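You operate a simulated robot arm through the tools that you are given. There is no shell and no other tool.

Carry out the task below with a simulated robot arm. There is one attempt and no reset: what you move stays moved.

TASK
Cool the dried sand on the cooling rack, then level it with the wood block.
Fine: it is at about 70 C; run the fan till the screen reads COOL, switch it off, and put the block back. Set down upright: wood block. What is to be rubbed or washed off counts as gone when no trace of it is left.
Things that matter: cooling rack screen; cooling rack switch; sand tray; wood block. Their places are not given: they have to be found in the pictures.

The check looks at the end state, three seconds after you hand in, the way a careful person would. Anything else that was tipped, shoved, dropped, spilled or broken makes it a failure.

THE ROBOT
A 7-joint arm with a two-finger parallel gripper, fixed in place. Base frame: the origin is on the floor under the middle of its stand, x ahead of it, y to its left, z up. Lengths are in mm, angles in rad, forces in N, time in s.
It reaches about 1147 mm from its shoulder. Its first joint turns from -2.897 to 2.897 rad. Payload 3.43 kg.
The tool frame sits at the grasp point between the pads (the TCP): z along the fingers, y along the line on which they close. The tips reach 30 mm beyond it. Largest opening 94 mm; finger width 28, thickness 10; the body of the gripper, 50 by 96 mm, starts 55 mm behind the TCP.
Orientation is told as [roll, pitch, yaw] about the base's x, y, z axes, in that order, counted from this pose: with the fingers straight down and closing along the base's y, the tool's x points along the base's -x, its y along +y and its z along -z.

THE INTERFACE
- The arm moves only by the tool step_arm. Its argument "targets" is a list of rows, each an object (a shift or turn left out is 0, a gripper value left out holds the last) with "linear": the shift along the tool's x, y, z in m, a list of three; "turn": the turn, a rotation vector about the tool's x, y, z in rad, a list of three; "jaw": the closure, from 0 (fully open) to 1 (shut). In form: [{"linear": [dx, dy, dz], "turn": [wx, wy, wz], "jaw": jaw}, ...]. A call has 1 to 20 rows; each row shifts and turns the commanded pose from where the row before left it, along the tool's axes as they then stand. A row lasts 0.2 s, in which the tool goes at most 50 mm and 0.15 rad; a call with a longer step from one row to the next is refused whole, and so is a gripper value outside its range. Where a pose cannot be reached the arm comes as near as it can. A force on the tool above 40 N (or 10 N above the force at the start of the call, whichever is more), or a blocked arm, ends the call early, and 0.2 s more pass. Each finger travels about 45 mm/s and halts on what it meets, pressing with about 43 N; the grip force reading is that of the motor and also rises with nothing between the fingers. The clock runs only during rows and for 0.2 s after the last one: add rows that do not move to give the fingers time. It gives the time, the measured TCP pose, the force on the tool (base axes), the opening and the grip force at its end, in the units of the frame above (readings bear some noise), with the torque about the TCP (base axes, N m) and any sound that the robot's microphone picked up.
- Cameras (640 x 400 px; columns grow to the right, rows downward): "scene" is fixed at [400.3, -652.8, 1695.3]; the picture's right is [1.00, 0.01, 0.00], its down [0.00, -0.49, -0.87] and it looks along [-0.01, 0.87, -0.49] (base axes); focal length 359 px, centre (320, 200). "wrist" rides on the gripper at [76, 14, -103] in the tool frame; the picture's right is [-0.18, 0.98, 0.00], its down [-0.75, -0.14, -0.64] and it looks along [-0.63, -0.12, 0.77] (tool axes); focal length 243 px, centre (320, 200).
- snapshot(camera): a new picture of that camera. No time passes.
- pixel_to_xyz(camera, pixels): for up to 12 pixels [column, row] of the newest picture of that camera ("zoom" is the newest enlarged one), the place [x, y, z] in the base frame of the surface seen there, good to about 2 mm. No time passes.
- zoom(camera, box): a new picture of the part [left, top, right, bottom] of that camera's present view, enlarged. No time passes.
- job_done(): hands the job in; it is judged then, once.

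Open the gripper and draw the arm clear of the work before you hand the job in, unless the task says otherwise.

The tools are called after ">>>" as name(argument=value, ...) on one line, values as JSON. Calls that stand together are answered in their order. step_arm: Moves the arm, as the interface text tells. Its arguments: {"type":"object","properties":{"targets":{"type":"array","items":{"type":"object","properties":{"linear":{"type":"array","items":{"type":"number"}},"turn":{"type":"array","items":{"type":"number"}},"jaw":{"type":"number"}}}}},"required":["targets"]} The other tools are called the same way: snapshot (camera) takes a picture; pixel_to_xyz (camera, pixels) gives the place of the surface under pixels of a picture; zoom (camera, box) takes an enlarged picture of a part of a camera's view; job_done () hands the job in.

At the start:

```text
time: 0.0
eef_pos: [265.9, 482.8, 1271.6]
tool_rot: [0.0, 0.0, 0.0]
wrist_force: [-0.3, -0.8, -0.8]
moment: [0.02, 0.0, -0.01]
grip_width: 93.9
finger_force: 0.0
```

scene: 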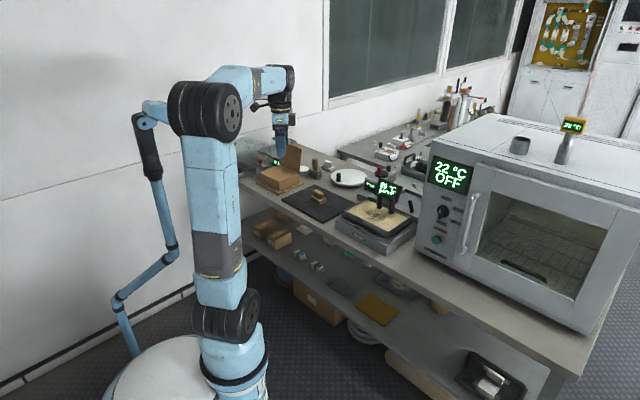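
wrist: 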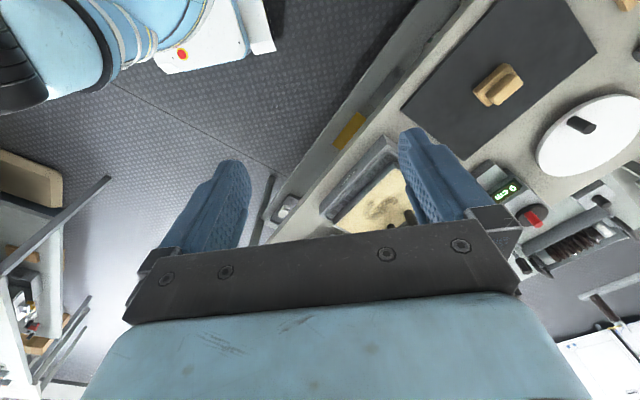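

The scene picture shows a sand tray around (378,225), a black mat with a wood block at (318,195), and displays near (275,160) and (380,187). I zoom in to look at them in detail.

>>> zoom(camera="scene", box=[320, 160, 440, 260])

>>> zoom(camera="scene", box=[240, 130, 360, 230])

>>> zoom(camera="wrist", box=[320, 100, 640, 300])

```text
4.00 times, centred on (380, 210) of scene
```

zoom: 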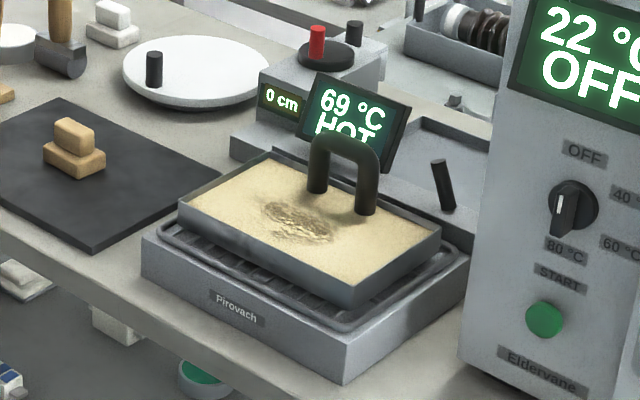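

```text
4.00 times, centred on (300, 180) of scene
```

zoom: 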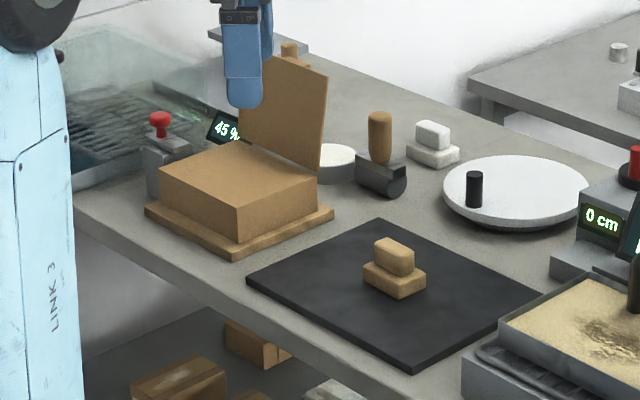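

```text
2.00 times, centred on (480, 200) of wrist
```

zoom: 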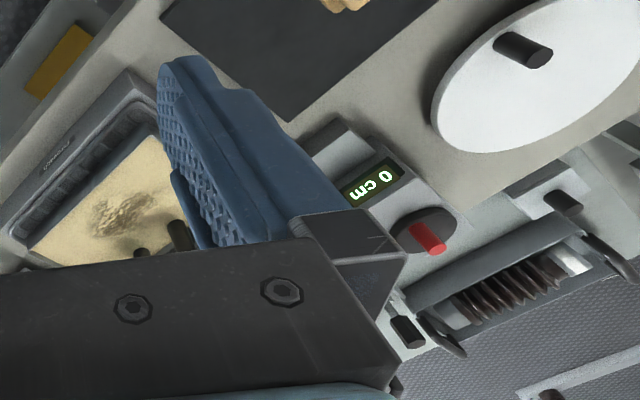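

The tray sits on a rack labelled Pirovach with a screen reading 69 °C HOT and a dark lever to its right. I re-zoom on the scene so I can measure positions.

>>> zoom(camera="scene", box=[350, 170, 446, 250])

```text
5.00 times, centred on (398, 210) of scene
```

zoom: 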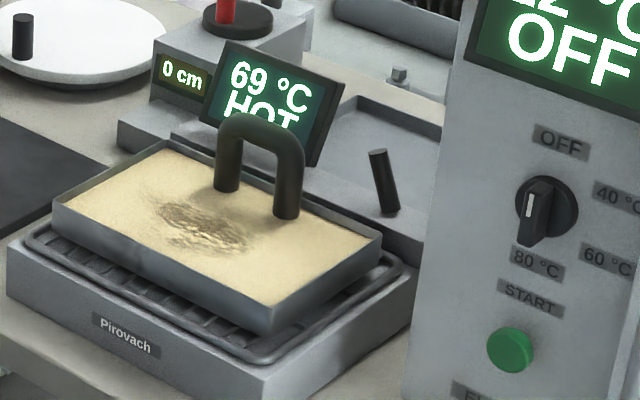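

Measuring tray corners, handle, screen, lever, and patch in this zoom.

>>> pixel_to_xyz(camera="zoom", pixels=[[55, 200], [166, 145], [380, 240], [270, 320], [228, 185], [288, 212], [262, 125], [380, 155], [390, 212], [200, 228], [245, 90], [410, 245]])

>>> pixel_to_xyz(camera="scene", pixels=[[318, 191], [318, 198], [312, 199], [324, 202], [300, 215], [345, 205], [378, 225], [285, 200], [319, 184], [343, 221]])

```text
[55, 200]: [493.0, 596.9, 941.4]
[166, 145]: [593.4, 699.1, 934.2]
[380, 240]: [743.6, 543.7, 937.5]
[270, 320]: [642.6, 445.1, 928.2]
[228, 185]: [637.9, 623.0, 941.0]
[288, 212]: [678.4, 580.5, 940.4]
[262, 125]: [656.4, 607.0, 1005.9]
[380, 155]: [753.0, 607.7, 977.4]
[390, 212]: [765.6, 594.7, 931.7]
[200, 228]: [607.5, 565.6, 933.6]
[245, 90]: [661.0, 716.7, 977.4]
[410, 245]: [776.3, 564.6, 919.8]
```

```text
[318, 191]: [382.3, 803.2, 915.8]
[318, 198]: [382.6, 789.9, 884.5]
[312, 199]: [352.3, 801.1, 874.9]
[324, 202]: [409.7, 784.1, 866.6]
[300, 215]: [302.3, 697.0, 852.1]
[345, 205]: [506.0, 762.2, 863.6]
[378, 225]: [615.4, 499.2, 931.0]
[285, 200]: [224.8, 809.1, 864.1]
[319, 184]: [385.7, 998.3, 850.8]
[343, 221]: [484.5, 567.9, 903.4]
```

Tray long axis runs along base (0.7,-0.7); the lever is at about (760,600,950) leaning toward -x/+y. I move the hand above the tray to get a close wrist view.

>>> step_arm(targets=[{"linear": [-0.033, 0.014, 0.01], "jaw": 0}, {"linear": [-0.033, 0.014, 0.01]}, {"linear": [-0.033, 0.014, 0.01]}, {"linear": [-0.033, 0.014, 0.01]}, {"linear": [-0.033, 0.014, 0.01]}, {"linear": [-0.033, 0.014, 0.01]}, {"linear": [-0.033, 0.014, 0.01]}, {"linear": [-0.033, 0.014, 0.01]}, {"linear": [-0.033, 0.014, 0.01]}, {"linear": [-0.033, 0.014, 0.01]}, {"linear": [0, 0, 0]}])

>>> snapshot(camera="wrist")

>>> snapshot(camera="scene")

```text
time: 2.4
eef_pos: [594.9, 623.1, 1173.4]
tool_rot: [-0.001, 0.001, 0.0]
wrist_force: [-0.2, 0.0, -0.6]
moment: [-0.03, 0.0, 0.03]
grip_width: 94.0
finger_force: 0.0
```

```text
taken
```

wrist: 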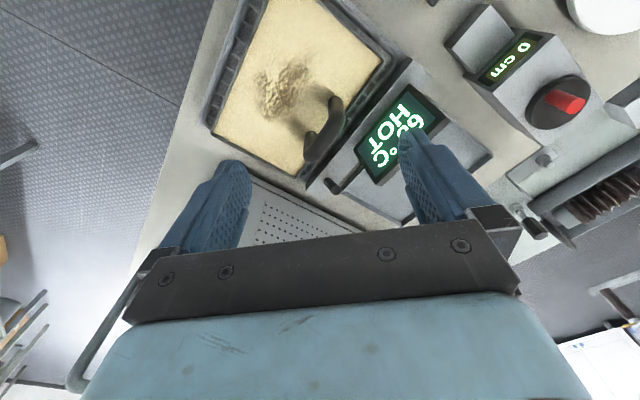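

```text
taken
```

scene: 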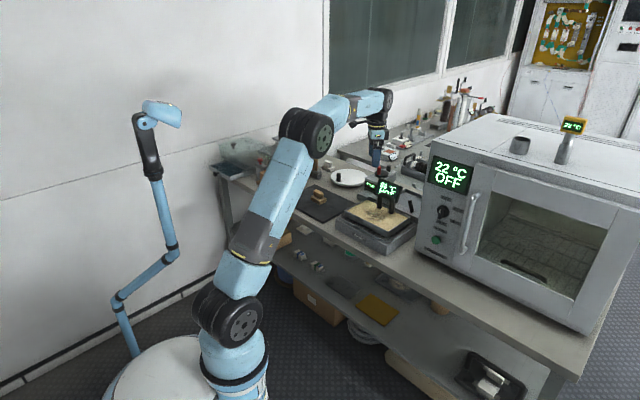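

The wrist view shows the tray, handle, screen (395,130) and a dark lever near (333,185). Zooming there.

>>> zoom(camera="wrist", box=[200, 0, 456, 200])

>>> zoom(camera="wrist", box=[290, 120, 418, 220])

```text
2.00 times, centred on (328, 100) of wrist
```

zoom: 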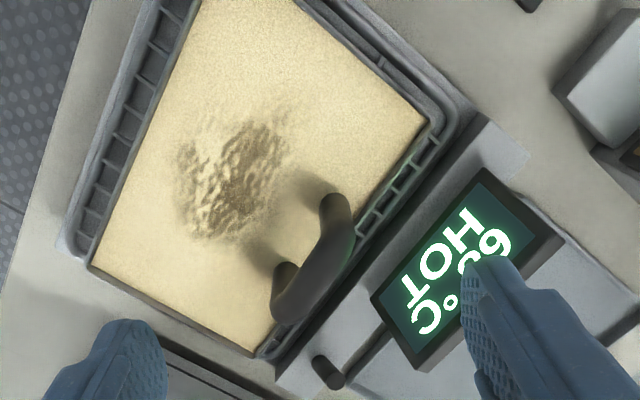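

```text
4.00 times, centred on (354, 170) of wrist
```

zoom: 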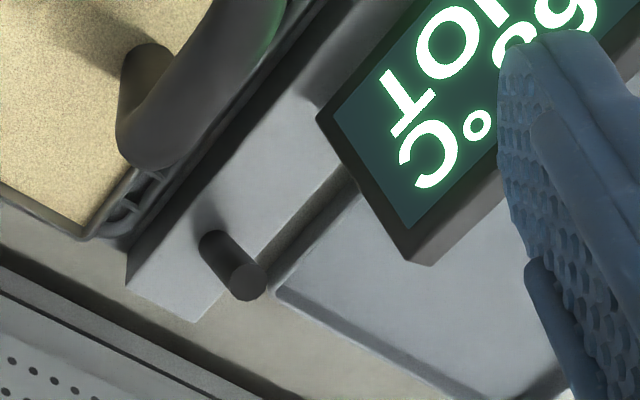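

Lever base at zoom (213,245), tip at (248,282). Measure points of the lever and its surroundings.

>>> pixel_to_xyz(camera="zoom", pixels=[[248, 280], [230, 262], [212, 242], [195, 265], [180, 290], [230, 200], [130, 270], [200, 315], [145, 60], [160, 160], [410, 245], [320, 120]])

```text
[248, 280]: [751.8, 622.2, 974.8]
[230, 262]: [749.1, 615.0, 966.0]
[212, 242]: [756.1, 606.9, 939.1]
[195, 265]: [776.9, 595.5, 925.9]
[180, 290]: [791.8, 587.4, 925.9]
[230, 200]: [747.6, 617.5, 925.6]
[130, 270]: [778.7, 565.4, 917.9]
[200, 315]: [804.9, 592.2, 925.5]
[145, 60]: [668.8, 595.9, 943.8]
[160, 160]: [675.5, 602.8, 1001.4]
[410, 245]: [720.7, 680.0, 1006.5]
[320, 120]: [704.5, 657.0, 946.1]
```

Strip surface is z≈926; the lever leans from base (767,600) to tip (752,615,977). Before pushing it I check the screen's and oven's extents in the scene picture.

>>> zoom(camera="scene", box=[350, 160, 462, 250])

>>> pixel_to_xyz(camera="scene", pixels=[[432, 170], [432, 155], [420, 240], [436, 152], [418, 255], [400, 185], [412, 200], [372, 180], [396, 202]])

```text
4.44 times, centred on (406, 205) of scene
```

zoom: 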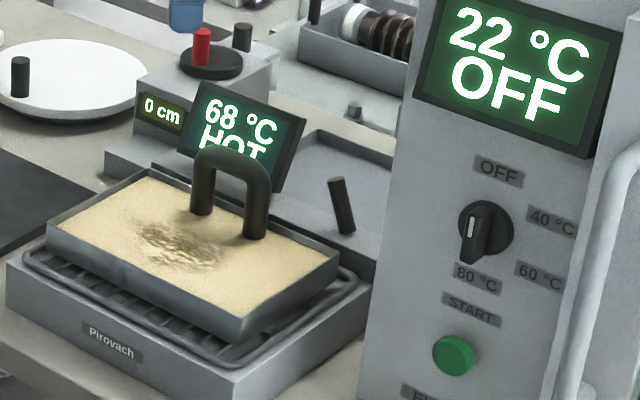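

```text
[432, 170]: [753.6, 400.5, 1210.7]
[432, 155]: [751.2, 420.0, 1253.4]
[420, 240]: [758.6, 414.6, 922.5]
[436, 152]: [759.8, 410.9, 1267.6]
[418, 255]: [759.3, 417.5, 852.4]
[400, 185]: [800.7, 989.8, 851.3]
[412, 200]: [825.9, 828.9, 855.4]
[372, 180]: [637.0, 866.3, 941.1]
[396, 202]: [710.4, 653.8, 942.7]
```

Checking the screen's right edge in the zoom so the finger clears it.

>>> pixel_to_xyz(camera="zoom", pixels=[[303, 118], [298, 125], [285, 165], [276, 188], [205, 85], [205, 95], [250, 100], [338, 185], [346, 228], [342, 205]])

```text
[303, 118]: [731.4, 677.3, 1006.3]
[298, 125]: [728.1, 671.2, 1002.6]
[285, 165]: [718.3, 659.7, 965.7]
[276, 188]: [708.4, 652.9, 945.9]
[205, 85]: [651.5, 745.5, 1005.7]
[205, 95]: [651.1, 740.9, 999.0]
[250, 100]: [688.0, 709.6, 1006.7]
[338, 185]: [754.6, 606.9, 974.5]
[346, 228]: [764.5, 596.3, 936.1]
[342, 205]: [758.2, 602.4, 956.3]
```

Screen edge is at u≈38 (u = (x−y)/√2), lever tip at u≈100, so a closed finger fits between. I turn the tool by +0.785 about its z and shut the jaws.

>>> step_arm(targets=[{"turn": [0, 0, 0.131], "jaw": 1}, {"turn": [0, 0, 0.131]}, {"turn": [0, 0, 0.131]}, {"turn": [0, 0, 0.131]}, {"turn": [0, 0, 0.131]}, {"turn": [0, 0, 0.1304]}, {"linear": [0, 0, 0]}, {"linear": [0, 0, 0]}])

>>> snapshot(camera="wrist")

```text
time: 4.2
eef_pos: [594.9, 623.3, 1172.5]
tool_rot: [0.0, 0.001, -0.784]
wrist_force: [-0.1, 1.0, 1.0]
moment: [0.03, -0.01, 0.0]
grip_width: 0.0
finger_force: 32.8
```

```text
taken
```

wrist: 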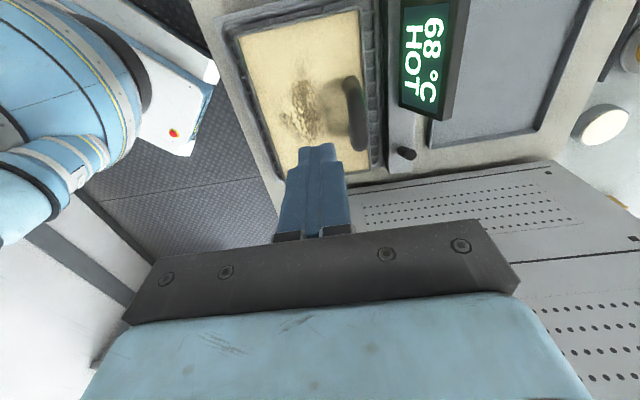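

Turn reads -0.784, so tool x = −u and tool y = +v. I move to u=66, v=966 and partway down, then look.

>>> step_arm(targets=[{"linear": [-0.0215, 0.02615, 0]}, {"linear": [-0.0215, 0.02615, 0]}, {"linear": [-0.0215, 0.02615, 0]}, {"linear": [-0.0215, 0.02615, 0]}, {"linear": [0, 0, 0.025]}, {"linear": [0, 0, 0.025]}, {"linear": [0, 0, 0.025]}, {"linear": [0, 0, 0.025]}, {"linear": [0, 0, 0.02]}, {"linear": [0, 0, 0]}])

>>> snapshot(camera="wrist")

>>> zoom(camera="scene", box=[350, 150, 446, 230])

```text
time: 6.4
eef_pos: [731.5, 635.2, 1051.3]
tool_rot: [0.0, -0.001, -0.784]
wrist_force: [0.2, 0.6, -0.6]
moment: [0.02, 0.01, 0.0]
grip_width: 0.0
finger_force: 33.4
```

```text
taken
```

wrist: 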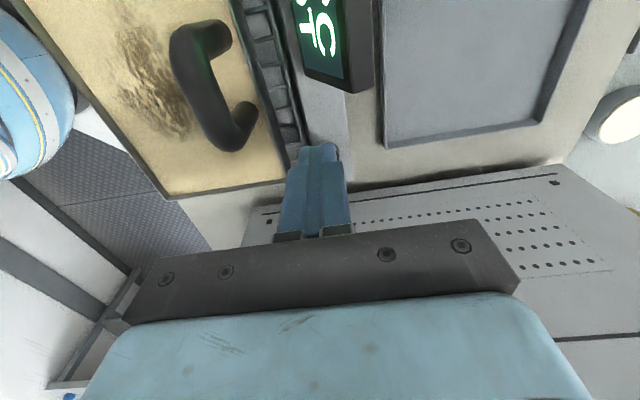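

```text
5.00 times, centred on (398, 190) of scene
```

zoom: 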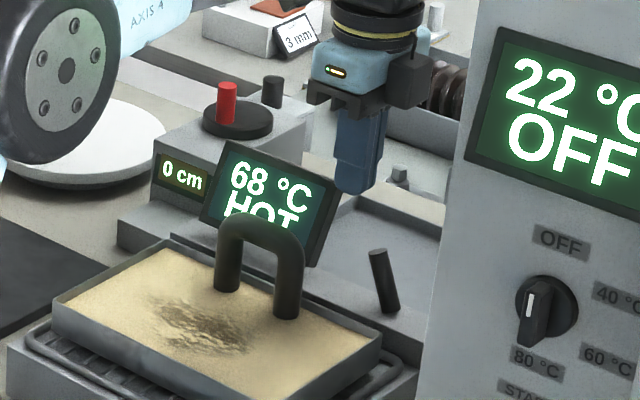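

The finger is above the gap between the screen and lever. I descend 74 mm to put the tips at z≈947.

>>> step_arm(targets=[{"linear": [0.001, 0, 0.025]}, {"linear": [0, 0, 0.025]}, {"linear": [0, 0, 0.024]}, {"linear": [0, 0, 0]}])

>>> zoom(camera="scene", box=[350, 150, 446, 230])

>>> snapshot(camera="wrist")

```text
time: 7.4
eef_pos: [729.1, 634.9, 979.3]
tool_rot: [0.001, 0.0, -0.785]
wrist_force: [-0.8, 1.0, -0.2]
moment: [-0.01, -0.01, 0.03]
grip_width: 0.0
finger_force: 33.1
```

```text
5.00 times, centred on (398, 190) of scene
```

zoom: 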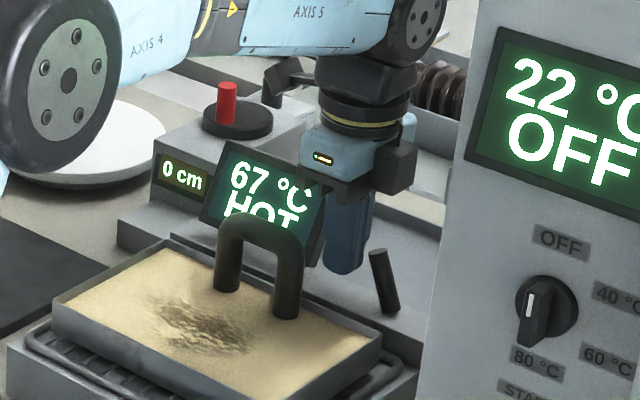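

```text
taken
```

wrist: 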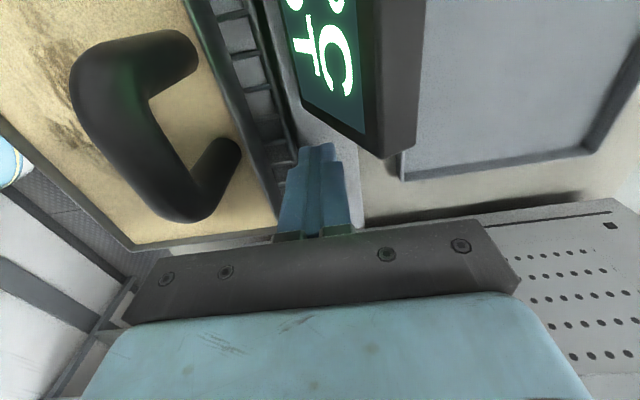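

The finger stands between screen and lever with nothing touched. I push in +u (tool −x) slowly to flip the lever.

>>> step_arm(targets=[{"linear": [-0.008, 0, 0]}, {"linear": [-0.008, 0, 0]}, {"linear": [-0.007, 0, 0]}, {"linear": [-0.006, 0, 0]}, {"linear": [-0.005, 0, 0]}, {"linear": [-0.005, 0, 0]}, {"linear": [0, 0, 0]}])

>>> zoom(camera="scene", box=[350, 150, 446, 230])

```text
time: 9.0
eef_pos: [756.3, 610.3, 978.9]
tool_rot: [0.0, 0.002, -0.783]
wrist_force: [-9.8, 5.4, 1.2]
moment: [0.15, 0.31, -0.02]
grip_width: 0.0
finger_force: 32.4
```

```text
5.00 times, centred on (398, 190) of scene
```

zoom: 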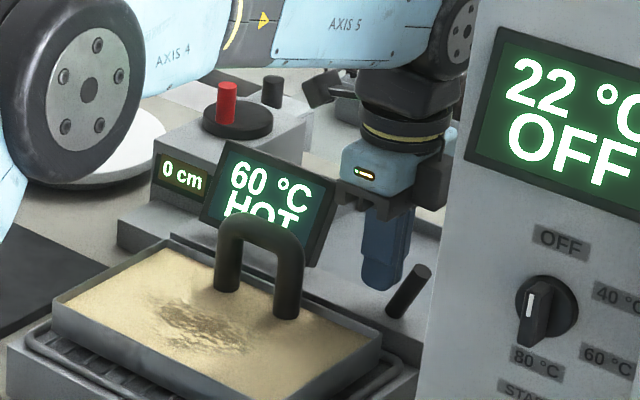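

The lever flipped and the screen already reads 60 °C. I check how far the arm's wrist joint extends toward the oven side before choosing how to flip it back.

>>> pixel_to_xyz(camera="zoom", pixels=[[462, 50], [448, 40], [472, 25], [450, 100], [448, 140], [435, 165], [425, 270], [395, 312], [410, 290], [480, 250], [470, 60]])

>>> snapshot(camera="scene")

```text
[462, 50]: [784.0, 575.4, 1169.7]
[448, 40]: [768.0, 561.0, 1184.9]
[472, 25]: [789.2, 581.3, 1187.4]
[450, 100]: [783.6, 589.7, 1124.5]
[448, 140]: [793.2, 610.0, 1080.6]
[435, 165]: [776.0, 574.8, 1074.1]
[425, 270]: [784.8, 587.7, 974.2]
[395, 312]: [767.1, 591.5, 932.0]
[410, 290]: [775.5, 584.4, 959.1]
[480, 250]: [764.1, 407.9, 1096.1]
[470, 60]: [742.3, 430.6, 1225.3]
```

```text
taken
```

scene: 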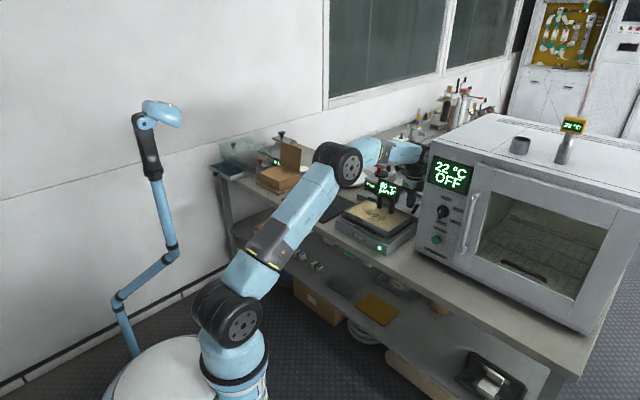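

Disc sits only 45 mm further in u than the TCP, so gripping the lever (tool y along v) stays clear of the oven. I back off, rise, shift to u≈137 with jaws half open.

>>> step_arm(targets=[{"linear": [0.012, 0, 0]}, {"linear": [0, 0, -0.03]}, {"linear": [0, 0, -0.03]}, {"linear": [-0.023, 0, 0], "jaw": 0.45}, {"linear": [-0.0225, 0, 0]}, {"linear": [0, 0, 0]}])

>>> snapshot(camera="wrist")

>>> zoom(camera="scene", box=[350, 150, 446, 230])

```text
time: 10.4
eef_pos: [782.9, 584.5, 1037.4]
tool_rot: [0.001, 0.001, -0.786]
wrist_force: [-0.5, -1.0, 0.4]
moment: [-0.02, -0.03, -0.03]
grip_width: 51.7
finger_force: 0.0
```

```text
taken
```

wrist: 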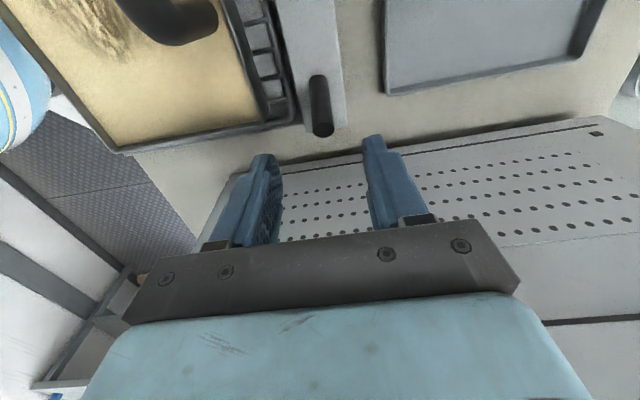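

```text
5.00 times, centred on (398, 190) of scene
```

zoom: 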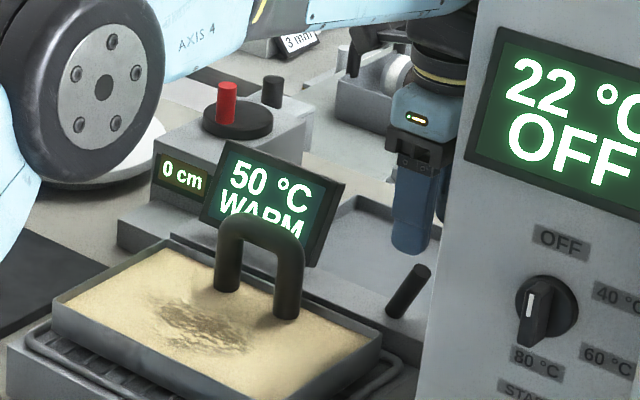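

Screen now 50 °C WARM. Measure the lever tip at wrist (323,127) and base (318,80).

>>> pixel_to_xyz(camera="wrist", pixels=[[323, 129], [320, 110], [318, 90], [318, 82], [280, 110]])

```text
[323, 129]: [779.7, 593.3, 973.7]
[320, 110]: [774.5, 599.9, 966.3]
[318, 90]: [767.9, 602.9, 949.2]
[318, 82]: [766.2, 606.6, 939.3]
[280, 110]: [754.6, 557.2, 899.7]
```

Lever is at v≈970, tip u≈134. I shift slightly and descend so the pads straddle it.

>>> step_arm(targets=[{"linear": [0.006, 0.003, 0.02]}, {"linear": [0, 0, 0.024]}, {"linear": [0, 0, 0.022]}, {"linear": [0, 0, 0]}])

>>> snapshot(camera="wrist")

>>> zoom(camera="scene", box=[350, 150, 446, 230])

```text
time: 11.4
eef_pos: [780.2, 589.0, 971.3]
tool_rot: [0.001, 0.0, -0.785]
wrist_force: [0.8, -0.5, -0.5]
moment: [-0.01, -0.05, -0.05]
grip_width: 51.5
finger_force: 0.0
```

```text
taken
```

wrist: 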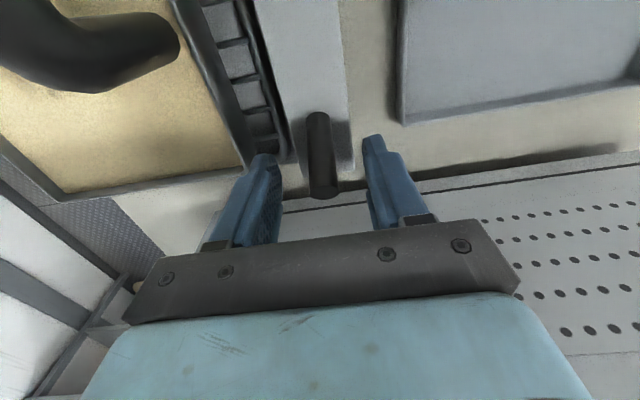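

```text
5.00 times, centred on (398, 190) of scene
```

zoom: 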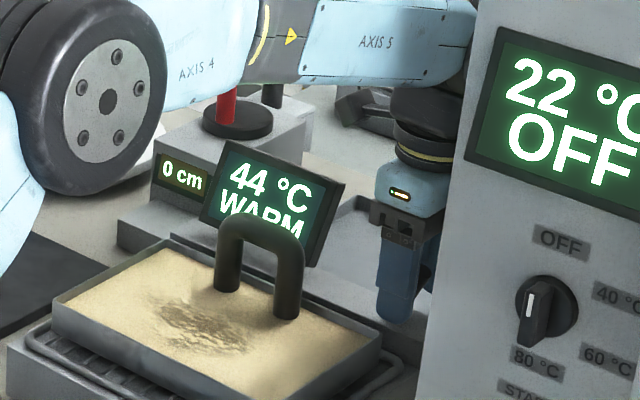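

44 °C now; lever tip sits between the pads at wrist (320,190). I wait one second and check the screen and where the elbow is.

>>> step_arm(targets=[{"linear": [0, 0, 0]}, {"linear": [0, 0, 0]}, {"linear": [0, 0, 0]}, {"linear": [0, 0, 0]}])

>>> zoom(camera="scene", box=[350, 150, 446, 230])

>>> pixel_to_xyz(camera="zoom", pixels=[[108, 100], [100, 175], [300, 75], [245, 65], [230, 85]])

```text
time: 12.4
eef_pos: [780.2, 589.3, 971.5]
tool_rot: [0.002, 0.0, -0.786]
wrist_force: [1.1, -0.8, -0.3]
moment: [-0.03, -0.01, 0.02]
grip_width: 51.6
finger_force: 0.1
```

```text
5.00 times, centred on (398, 190) of scene
```

zoom: 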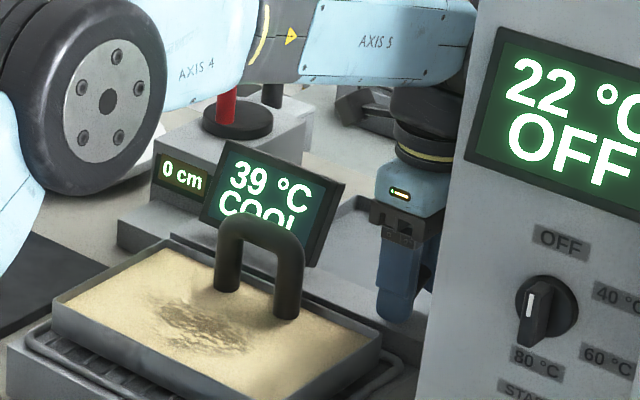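

```text
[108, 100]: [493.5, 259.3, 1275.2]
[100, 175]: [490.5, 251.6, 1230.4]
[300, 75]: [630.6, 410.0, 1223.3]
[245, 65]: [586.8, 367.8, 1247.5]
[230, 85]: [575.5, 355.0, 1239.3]
```

Screen reads COOL at 39 °C. I close on the lever and pull it back in −u (tool +x).

>>> step_arm(targets=[{"jaw": 1}, {"jaw": 1}, {"jaw": 1}, {"jaw": 1}])

>>> snapshot(camera="wrist")

```text
time: 13.4
eef_pos: [780.5, 590.9, 971.9]
tool_rot: [0.001, 0.001, -0.786]
wrist_force: [25.3, 24.8, 4.5]
moment: [0.23, -0.11, -0.03]
grip_width: 15.6
finger_force: 44.8
```

```text
taken
```

wrist: 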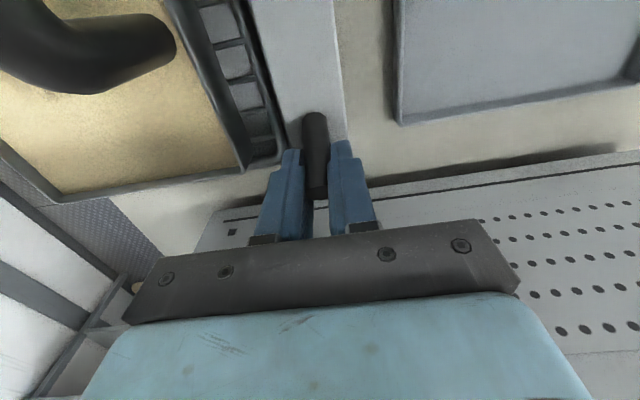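

Grip on the lever works (15.6 mm) but reads about 35 N along +v, so the lever is ~1.5 mm further in v. I shift to relieve it.

>>> step_arm(targets=[{"linear": [0, 0.0015, 0]}, {"linear": [0, 0, 0]}])

```text
time: 14.0
eef_pos: [780.2, 589.8, 971.6]
tool_rot: [-0.002, 0.0, -0.784]
wrist_force: [10.7, 5.6, 7.5]
moment: [0.07, -0.07, -0.07]
grip_width: 15.6
finger_force: 44.7
```

Force is down to ~12 N. Now I pull the lever in −u in small steps.

>>> step_arm(targets=[{"linear": [0.006, 0, 0]}, {"linear": [0.006, 0, 0]}, {"linear": [0.006, 0, 0]}, {"linear": [0.006, 0, 0]}, {"linear": [0.006, 0, 0]}, {"linear": [0.004, 0, 0]}, {"linear": [0, 0, 0]}])

>>> snapshot(camera="wrist")

>>> zoom(camera="scene", box=[350, 150, 446, 230])

```text
time: 15.6
eef_pos: [756.5, 614.9, 971.8]
tool_rot: [-0.003, 0.0, -0.787]
wrist_force: [5.5, -38.1, -6.4]
moment: [-0.8, -1.1, -0.04]
grip_width: 15.9
finger_force: 45.0
```

```text
taken
```

wrist: 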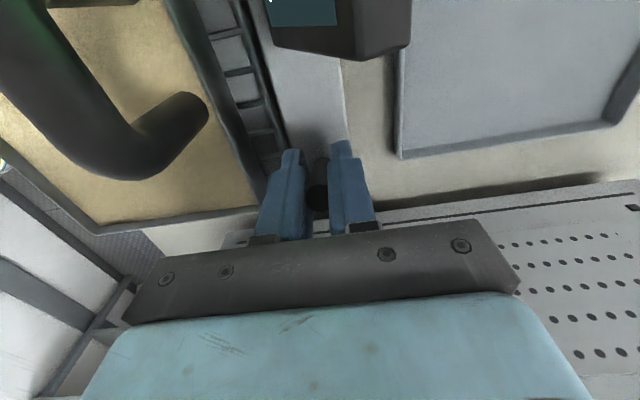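

```text
5.00 times, centred on (398, 190) of scene
```

zoom: 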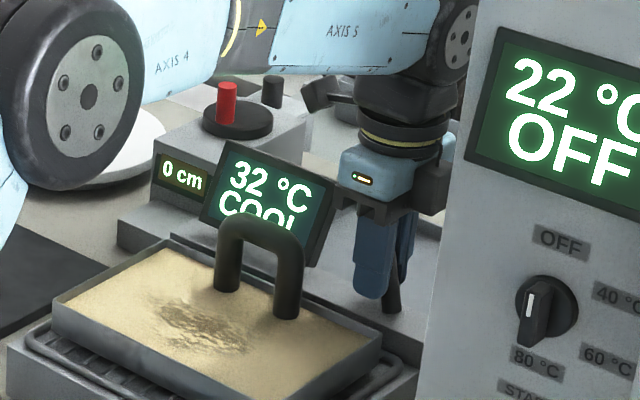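

Force rises to ~31 N along +u at TCP u=100, so the lever is at its stop. I open the jaws and look.

>>> step_arm(targets=[{"jaw": 0.45}, {"jaw": 0.45}, {"jaw": 0.45}])

>>> zoom(camera="scene", box=[350, 150, 446, 230])

>>> snapshot(camera="wrist")

```text
time: 16.4
eef_pos: [756.8, 618.0, 972.4]
tool_rot: [-0.002, 0.002, -0.785]
wrist_force: [1.4, -0.1, 0.8]
moment: [0.01, 0.02, 0.0]
grip_width: 51.7
finger_force: 0.0
```

```text
5.00 times, centred on (398, 190) of scene
```

zoom: 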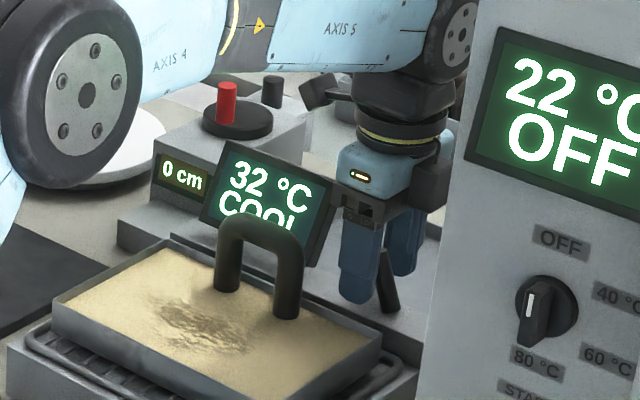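

```text
taken
```

wrist: 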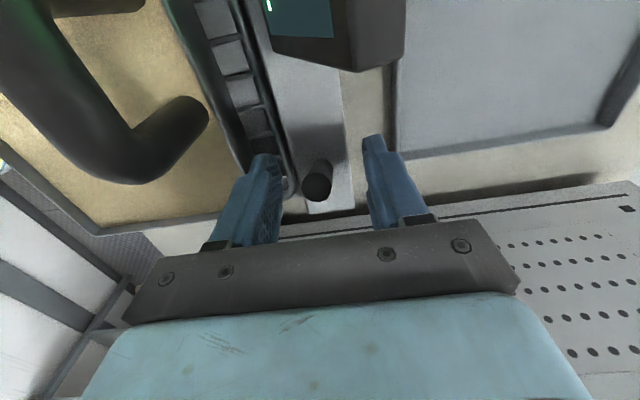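

The reading holds at 32 °C COOL and the lever leans back left, so the fan is off. I rise clear.

>>> step_arm(targets=[{"linear": [0, 0, -0.04], "jaw": 0}, {"linear": [0, 0, -0.04]}, {"linear": [0, 0, -0.04]}, {"linear": [0, 0, -0.04]}, {"linear": [0, 0, -0.04]}, {"linear": [0.03, 0, 0]}, {"linear": [0.04, 0, 0]}, {"linear": [0.04, 0, 0]}, {"linear": [0.04, 0, 0]}, {"linear": [0.04, 0, 0]}, {"linear": [0, 0, 0]}])

>>> snapshot(camera="scene")

>>> zoom(camera="scene", box=[350, 150, 446, 230])

>>> snapshot(camera="wrist")

```text
time: 18.8
eef_pos: [610.9, 739.9, 1167.4]
tool_rot: [0.0, -0.001, -0.785]
wrist_force: [-0.3, -0.9, 0.3]
moment: [-0.01, 0.03, 0.01]
grip_width: 94.2
finger_force: 0.1
out of reach, approached as far as the arm can: row 9, 10
```

```text
taken
```

scene: 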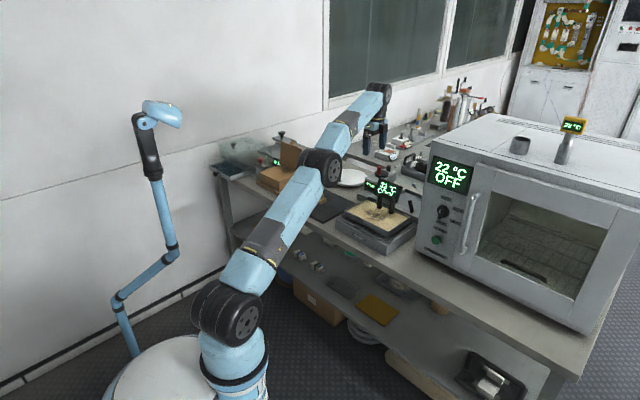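

```text
5.00 times, centred on (398, 190) of scene
```

zoom: 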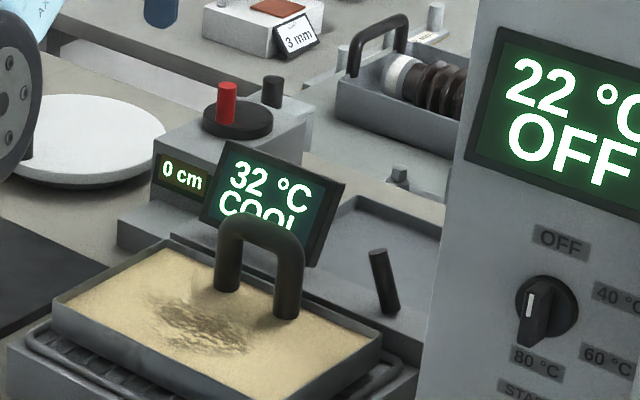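

```text
taken
```

wrist: 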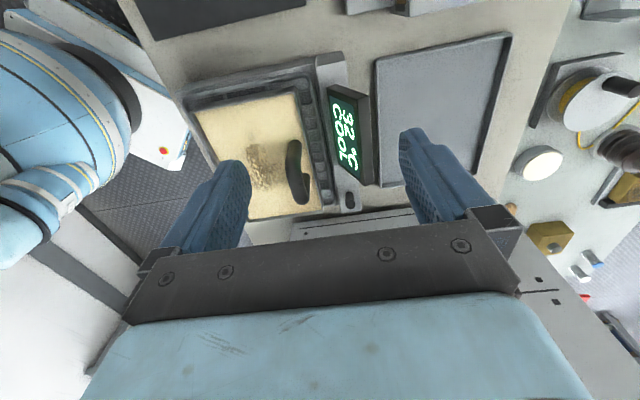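

Fan off and 32 °C COOL confirmed; the last rows touched the reach limit, so I pull back in −v and turn the tool back to yaw 0.

>>> step_arm(targets=[{"linear": [0, -0.03, 0]}, {"linear": [0, -0.03, 0]}, {"turn": [0, 0, -0.131]}, {"turn": [0, 0, -0.131]}, {"turn": [0, 0, -0.131]}, {"turn": [0, 0, -0.131]}, {"turn": [0, 0, -0.131]}, {"turn": [0, 0, -0.1304]}, {"linear": [0, 0, 0]}])

```text
time: 20.8
eef_pos: [571.1, 693.5, 1168.8]
tool_rot: [0.0, 0.002, 0.001]
wrist_force: [0.1, 0.0, 0.1]
moment: [0.01, 0.01, 0.01]
grip_width: 94.0
finger_force: 0.1
```

Now moving to about (250,800,1130) to look at the wood block through the wrist camera.

>>> step_arm(targets=[{"linear": [0.0321, 0.0107, 0.004]}, {"linear": [0.0321, 0.0107, 0.004]}, {"linear": [0.0321, 0.0107, 0.004]}, {"linear": [0.0321, 0.0107, 0.004]}, {"linear": [0.0321, 0.0107, 0.004]}, {"linear": [0.0321, 0.0107, 0.004]}, {"linear": [0.0321, 0.0107, 0.004]}, {"linear": [0.0321, 0.0107, 0.004]}, {"linear": [0.0321, 0.0107, 0.004]}, {"linear": [0.0321, 0.0107, 0.004]}, {"linear": [0, 0, 0]}])

>>> snapshot(camera="wrist")

>>> snapshot(camera="scene")

```text
time: 23.2
eef_pos: [251.9, 800.2, 1126.9]
tool_rot: [0.0, 0.0, 0.001]
wrist_force: [-0.2, -1.4, -0.4]
moment: [-0.01, 0.0, -0.03]
grip_width: 93.8
finger_force: 0.0
```

```text
taken
```

wrist: 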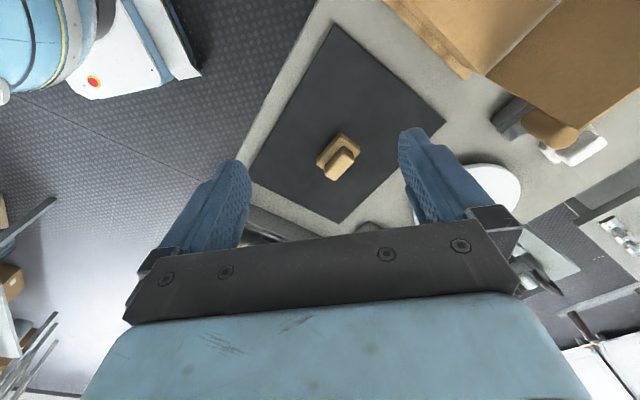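

```text
taken
```

scene: 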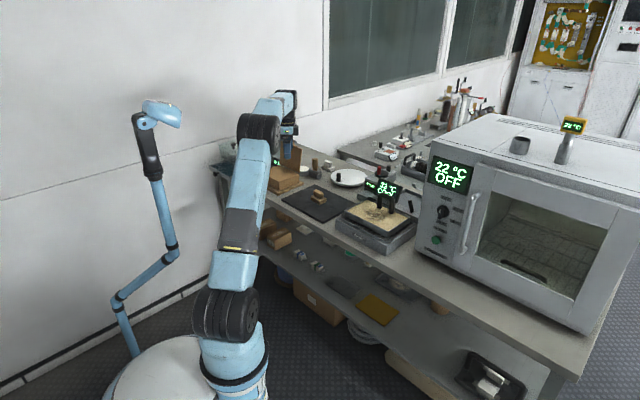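

The block is at wrist (338,155) on the black mat. I zoom in on it there.

>>> zoom(camera="wrist", box=[306, 125, 370, 190])

>>> zoom(camera="scene", box=[286, 170, 350, 225])

```text
6.15 times, centred on (338, 158) of wrist
```

zoom: 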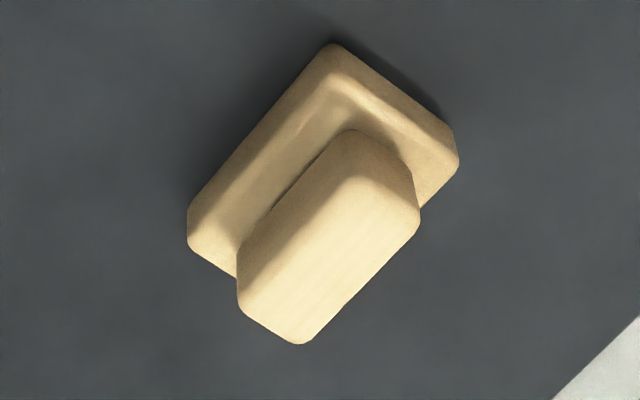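

```text
7.27 times, centred on (318, 198) of scene
```

zoom: 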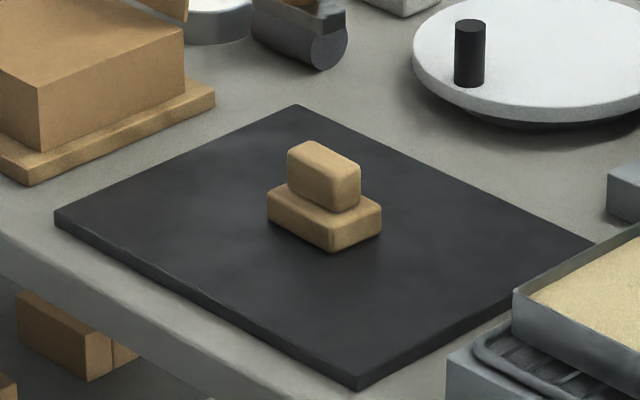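

Measuring the block's base and grip corners in the scene zoom.

>>> pixel_to_xyz(camera="zoom", pixels=[[289, 150], [312, 143], [358, 165], [337, 178], [337, 207], [270, 196], [333, 228], [379, 210], [333, 247], [268, 212], [380, 230], [288, 180]])

>>> zoom(camera="wrist", box=[306, 125, 370, 190])

>>> pixel_to_xyz(camera="zoom", pixels=[[335, 50], [450, 140], [195, 220], [240, 265], [345, 150], [415, 205], [245, 270], [300, 335], [330, 245], [450, 165], [260, 170], [385, 110]])

```text
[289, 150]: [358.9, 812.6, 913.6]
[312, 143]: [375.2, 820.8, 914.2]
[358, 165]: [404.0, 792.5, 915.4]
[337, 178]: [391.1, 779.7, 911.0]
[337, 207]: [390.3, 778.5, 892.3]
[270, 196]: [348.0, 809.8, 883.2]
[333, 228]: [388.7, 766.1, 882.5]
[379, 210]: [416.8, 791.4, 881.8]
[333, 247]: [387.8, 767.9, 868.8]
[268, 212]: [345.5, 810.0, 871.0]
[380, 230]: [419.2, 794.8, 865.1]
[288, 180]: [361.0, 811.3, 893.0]
```

```text
6.15 times, centred on (338, 158) of wrist
```

zoom: 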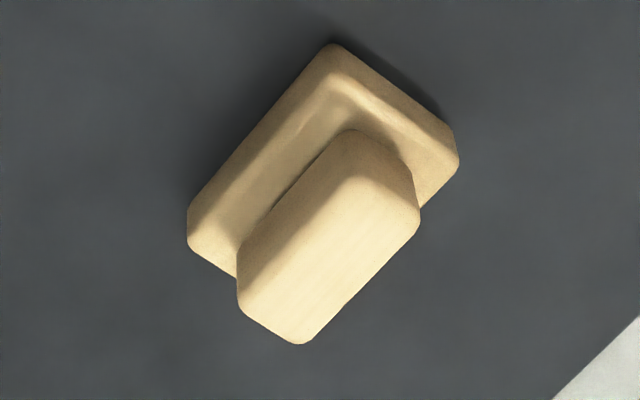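

```text
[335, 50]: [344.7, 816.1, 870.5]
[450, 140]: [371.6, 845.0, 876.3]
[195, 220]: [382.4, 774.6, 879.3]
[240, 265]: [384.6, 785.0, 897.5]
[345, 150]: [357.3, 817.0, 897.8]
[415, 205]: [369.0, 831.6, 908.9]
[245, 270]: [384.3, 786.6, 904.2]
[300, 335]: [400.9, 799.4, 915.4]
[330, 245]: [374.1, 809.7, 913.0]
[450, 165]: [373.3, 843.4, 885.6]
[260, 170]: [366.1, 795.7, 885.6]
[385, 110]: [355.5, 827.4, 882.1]
```

Block grip is about 48×20 mm, long axis along u, centre near (381.5,803), top 915, base top 885. Now I measure the patch on the sand.

>>> zoom(camera="scene", box=[350, 195, 422, 240])

```text
8.89 times, centred on (386, 218) of scene
```

zoom: 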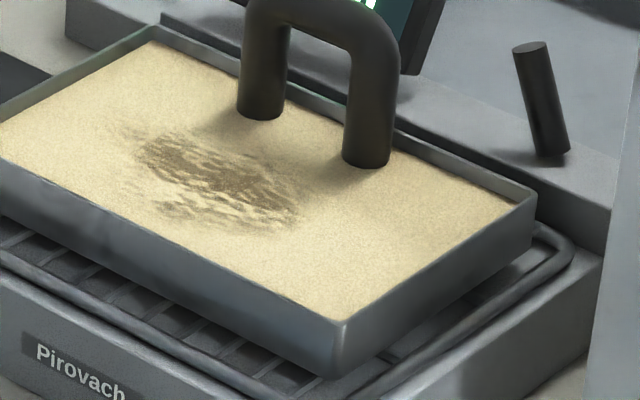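

The patch spans zoom (110–310, 115–235). Measuring its bounds and the handle legs' feet.

>>> pixel_to_xyz(camera="zoom", pixels=[[110, 130], [150, 118], [230, 145], [310, 205], [285, 235], [200, 232], [130, 205], [190, 170], [60, 110], [420, 260], [262, 118], [366, 165]])

>>> pixel_to_xyz(camera="zoom", pixels=[[5, 163], [155, 45], [525, 200], [345, 318], [340, 330], [535, 195], [155, 38], [240, 120], [280, 120], [345, 160], [390, 165], [200, 190]])

```text
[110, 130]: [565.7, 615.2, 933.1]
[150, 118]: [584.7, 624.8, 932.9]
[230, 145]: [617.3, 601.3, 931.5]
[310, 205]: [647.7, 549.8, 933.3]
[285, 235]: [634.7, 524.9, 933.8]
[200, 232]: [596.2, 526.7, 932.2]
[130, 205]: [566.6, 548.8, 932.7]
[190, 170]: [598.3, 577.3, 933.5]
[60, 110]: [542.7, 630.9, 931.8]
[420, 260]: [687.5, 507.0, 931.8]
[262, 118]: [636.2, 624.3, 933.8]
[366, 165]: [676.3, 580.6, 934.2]
```

```text
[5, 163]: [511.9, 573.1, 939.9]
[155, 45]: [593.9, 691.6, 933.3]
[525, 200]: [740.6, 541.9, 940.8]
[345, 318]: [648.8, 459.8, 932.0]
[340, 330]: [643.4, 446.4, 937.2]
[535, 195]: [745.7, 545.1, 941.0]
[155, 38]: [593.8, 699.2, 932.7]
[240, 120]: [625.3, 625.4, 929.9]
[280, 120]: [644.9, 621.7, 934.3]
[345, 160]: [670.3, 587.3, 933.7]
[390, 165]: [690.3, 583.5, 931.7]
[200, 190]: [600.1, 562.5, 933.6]
```

Sand is at z≈932.5, rim 940; patch spans u −35..78, v 789..862; handle legs' front is at v≈887. Before descending on the block I check nearby objects (open box lid, white disc) for clearance.

>>> pixel_to_xyz(camera="scene", pixels=[[300, 152], [300, 170], [290, 145], [285, 180], [303, 176], [280, 190], [314, 165], [345, 178], [332, 183], [270, 180]])

>>> zoom(camera="scene", box=[240, 130, 360, 230])

```text
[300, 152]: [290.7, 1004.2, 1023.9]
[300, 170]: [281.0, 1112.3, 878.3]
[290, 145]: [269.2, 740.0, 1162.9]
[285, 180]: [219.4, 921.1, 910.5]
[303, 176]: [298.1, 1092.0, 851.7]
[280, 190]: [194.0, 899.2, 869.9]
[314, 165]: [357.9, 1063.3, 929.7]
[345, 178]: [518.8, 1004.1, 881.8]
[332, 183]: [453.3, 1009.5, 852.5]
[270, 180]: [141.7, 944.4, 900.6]
```

```text
4.00 times, centred on (300, 180) of scene
```

zoom: 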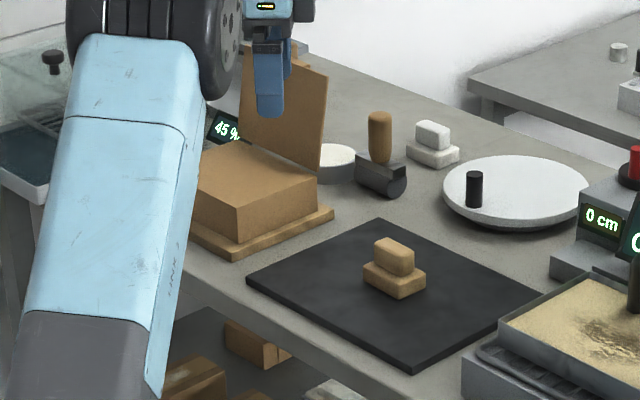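

Everything else near the block is at y>900 or low, so the way is clear. I turn to yaw −0.79 and move above the block with jaws open.

>>> step_arm(targets=[{"turn": [0, 0, 0.132], "jaw": 0.4}, {"turn": [0, 0, 0.132]}, {"turn": [0, 0, 0.132]}, {"turn": [0, 0, 0.132]}, {"turn": [0, 0, 0.132]}, {"turn": [0, 0, 0.132]}, {"linear": [-0.0221, 0.0235, 0.03]}, {"linear": [-0.0221, 0.0235, 0.03]}, {"linear": [-0.0221, 0.0235, 0.03]}, {"linear": [-0.0221, 0.0235, 0.03]}, {"linear": [0, 0, 0]}])

>>> snapshot(camera="wrist")

>>> zoom(camera="scene", box=[276, 150, 372, 230])

```text
time: 25.6
eef_pos: [379.0, 804.1, 1008.4]
tool_rot: [0.0, -0.002, -0.79]
wrist_force: [-0.4, 0.4, -1.0]
moment: [-0.01, -0.02, -0.02]
grip_width: 56.5
finger_force: 0.2
```

```text
taken
```

wrist: 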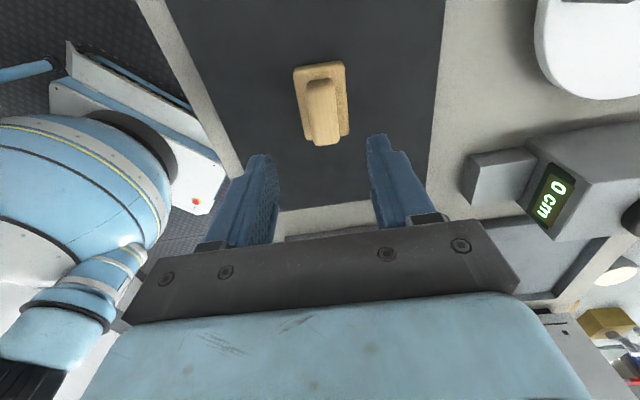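

```text
5.00 times, centred on (324, 190) of scene
```

zoom: 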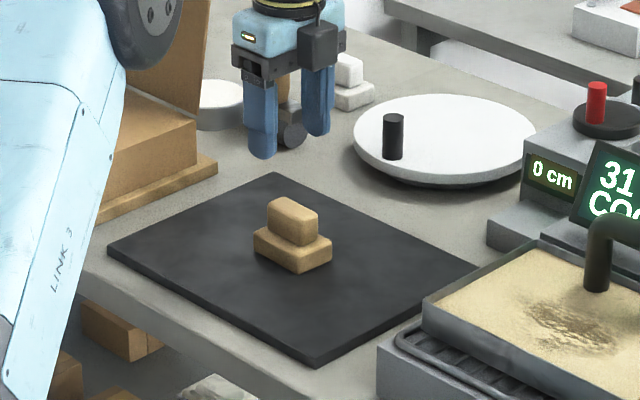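

Block seen at wrist (321,105), nearly aligned. I zoom to refine the grip's centre and yaw.

>>> zoom(camera="wrist", box=[272, 50, 368, 155])

```text
3.81 times, centred on (320, 102) of wrist
```

zoom: 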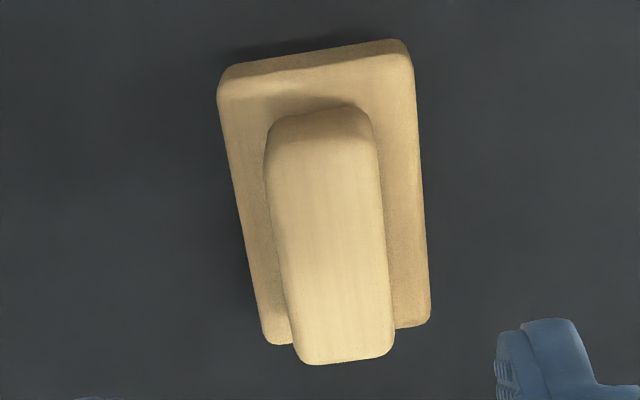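

>>> pixel_to_xyz(camera="zoom", pixels=[[275, 150], [300, 340], [370, 150], [385, 330], [325, 250], [345, 350], [325, 130], [300, 250], [362, 250], [240, 200], [410, 200], [150, 250]])

```text
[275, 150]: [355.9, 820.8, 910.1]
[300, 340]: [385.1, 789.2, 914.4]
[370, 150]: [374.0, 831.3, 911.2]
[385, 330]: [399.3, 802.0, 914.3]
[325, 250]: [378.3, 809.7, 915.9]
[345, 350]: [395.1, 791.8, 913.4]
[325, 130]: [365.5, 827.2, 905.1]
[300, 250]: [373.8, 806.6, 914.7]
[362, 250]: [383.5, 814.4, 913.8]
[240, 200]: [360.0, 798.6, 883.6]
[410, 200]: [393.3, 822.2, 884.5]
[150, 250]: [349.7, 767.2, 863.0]
```

Refined: grip centre v≈839, yaw ≈ −47°, mat top 863, base top 884. I adjust and descend to TCP z≈918 (tips 888).

>>> step_arm(targets=[{"linear": [0, 0.0025, 0.02], "turn": [0, 0, 0.025]}, {"linear": [0, 0, 0.025]}, {"linear": [0, 0, 0.025]}, {"linear": [0, 0, 0.0195]}, {"linear": [0, 0, 0]}])

>>> snapshot(camera="wrist")

>>> zoom(camera="scene", box=[276, 150, 372, 230])

```text
time: 26.8
eef_pos: [379.6, 807.0, 916.3]
tool_rot: [0.0, 0.0, -0.815]
wrist_force: [-0.7, 0.1, -0.4]
moment: [-0.01, -0.01, -0.01]
grip_width: 56.3
finger_force: 0.1
```

```text
taken
```

wrist: 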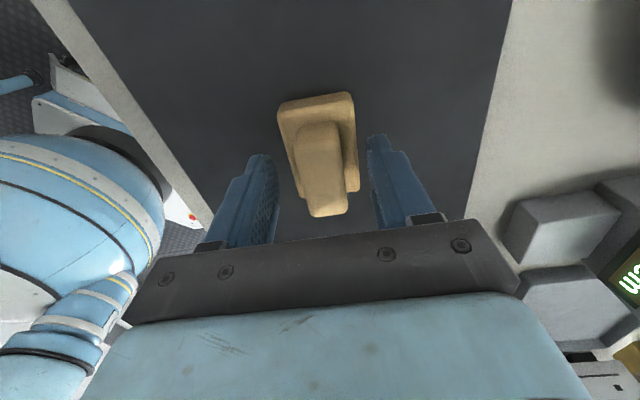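

```text
5.00 times, centred on (324, 190) of scene
```

zoom: 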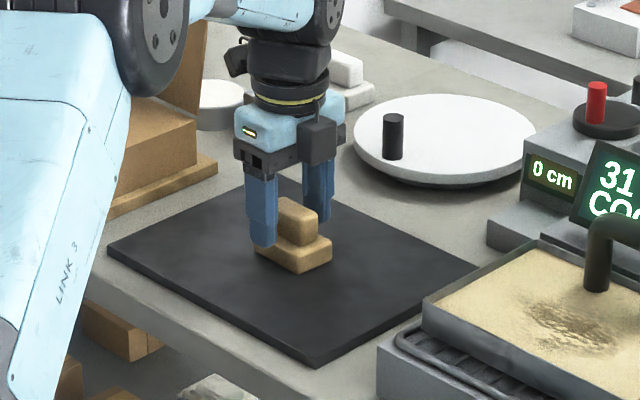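

The grip is centred between the fingers with 2 mm clearance over the base. I close the jaws.

>>> step_arm(targets=[{"jaw": 0.6}, {"jaw": 1}, {"jaw": 1}, {"jaw": 1}, {"jaw": 1}])

>>> snapshot(camera="wrist")

>>> zoom(camera="scene", box=[276, 150, 372, 230])

```text
time: 28.0
eef_pos: [379.6, 806.4, 916.4]
tool_rot: [0.0, 0.0, -0.817]
wrist_force: [0.4, 0.1, 0.2]
moment: [0.01, -0.02, -0.01]
grip_width: 26.9
finger_force: 42.8
```

```text
taken
```

wrist: 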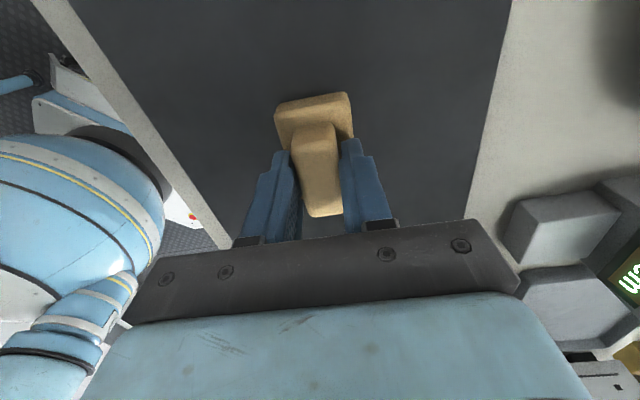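

```text
5.00 times, centred on (324, 190) of scene
```

zoom: 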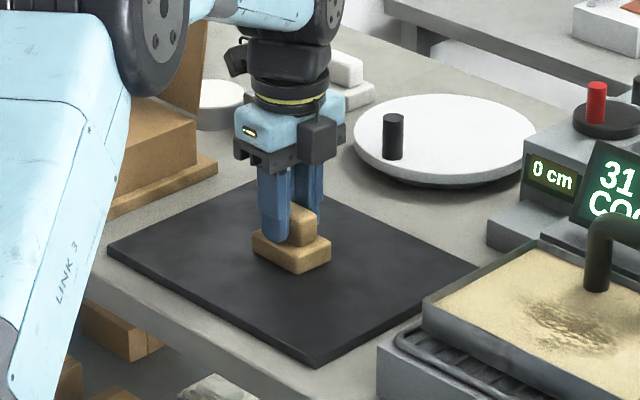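

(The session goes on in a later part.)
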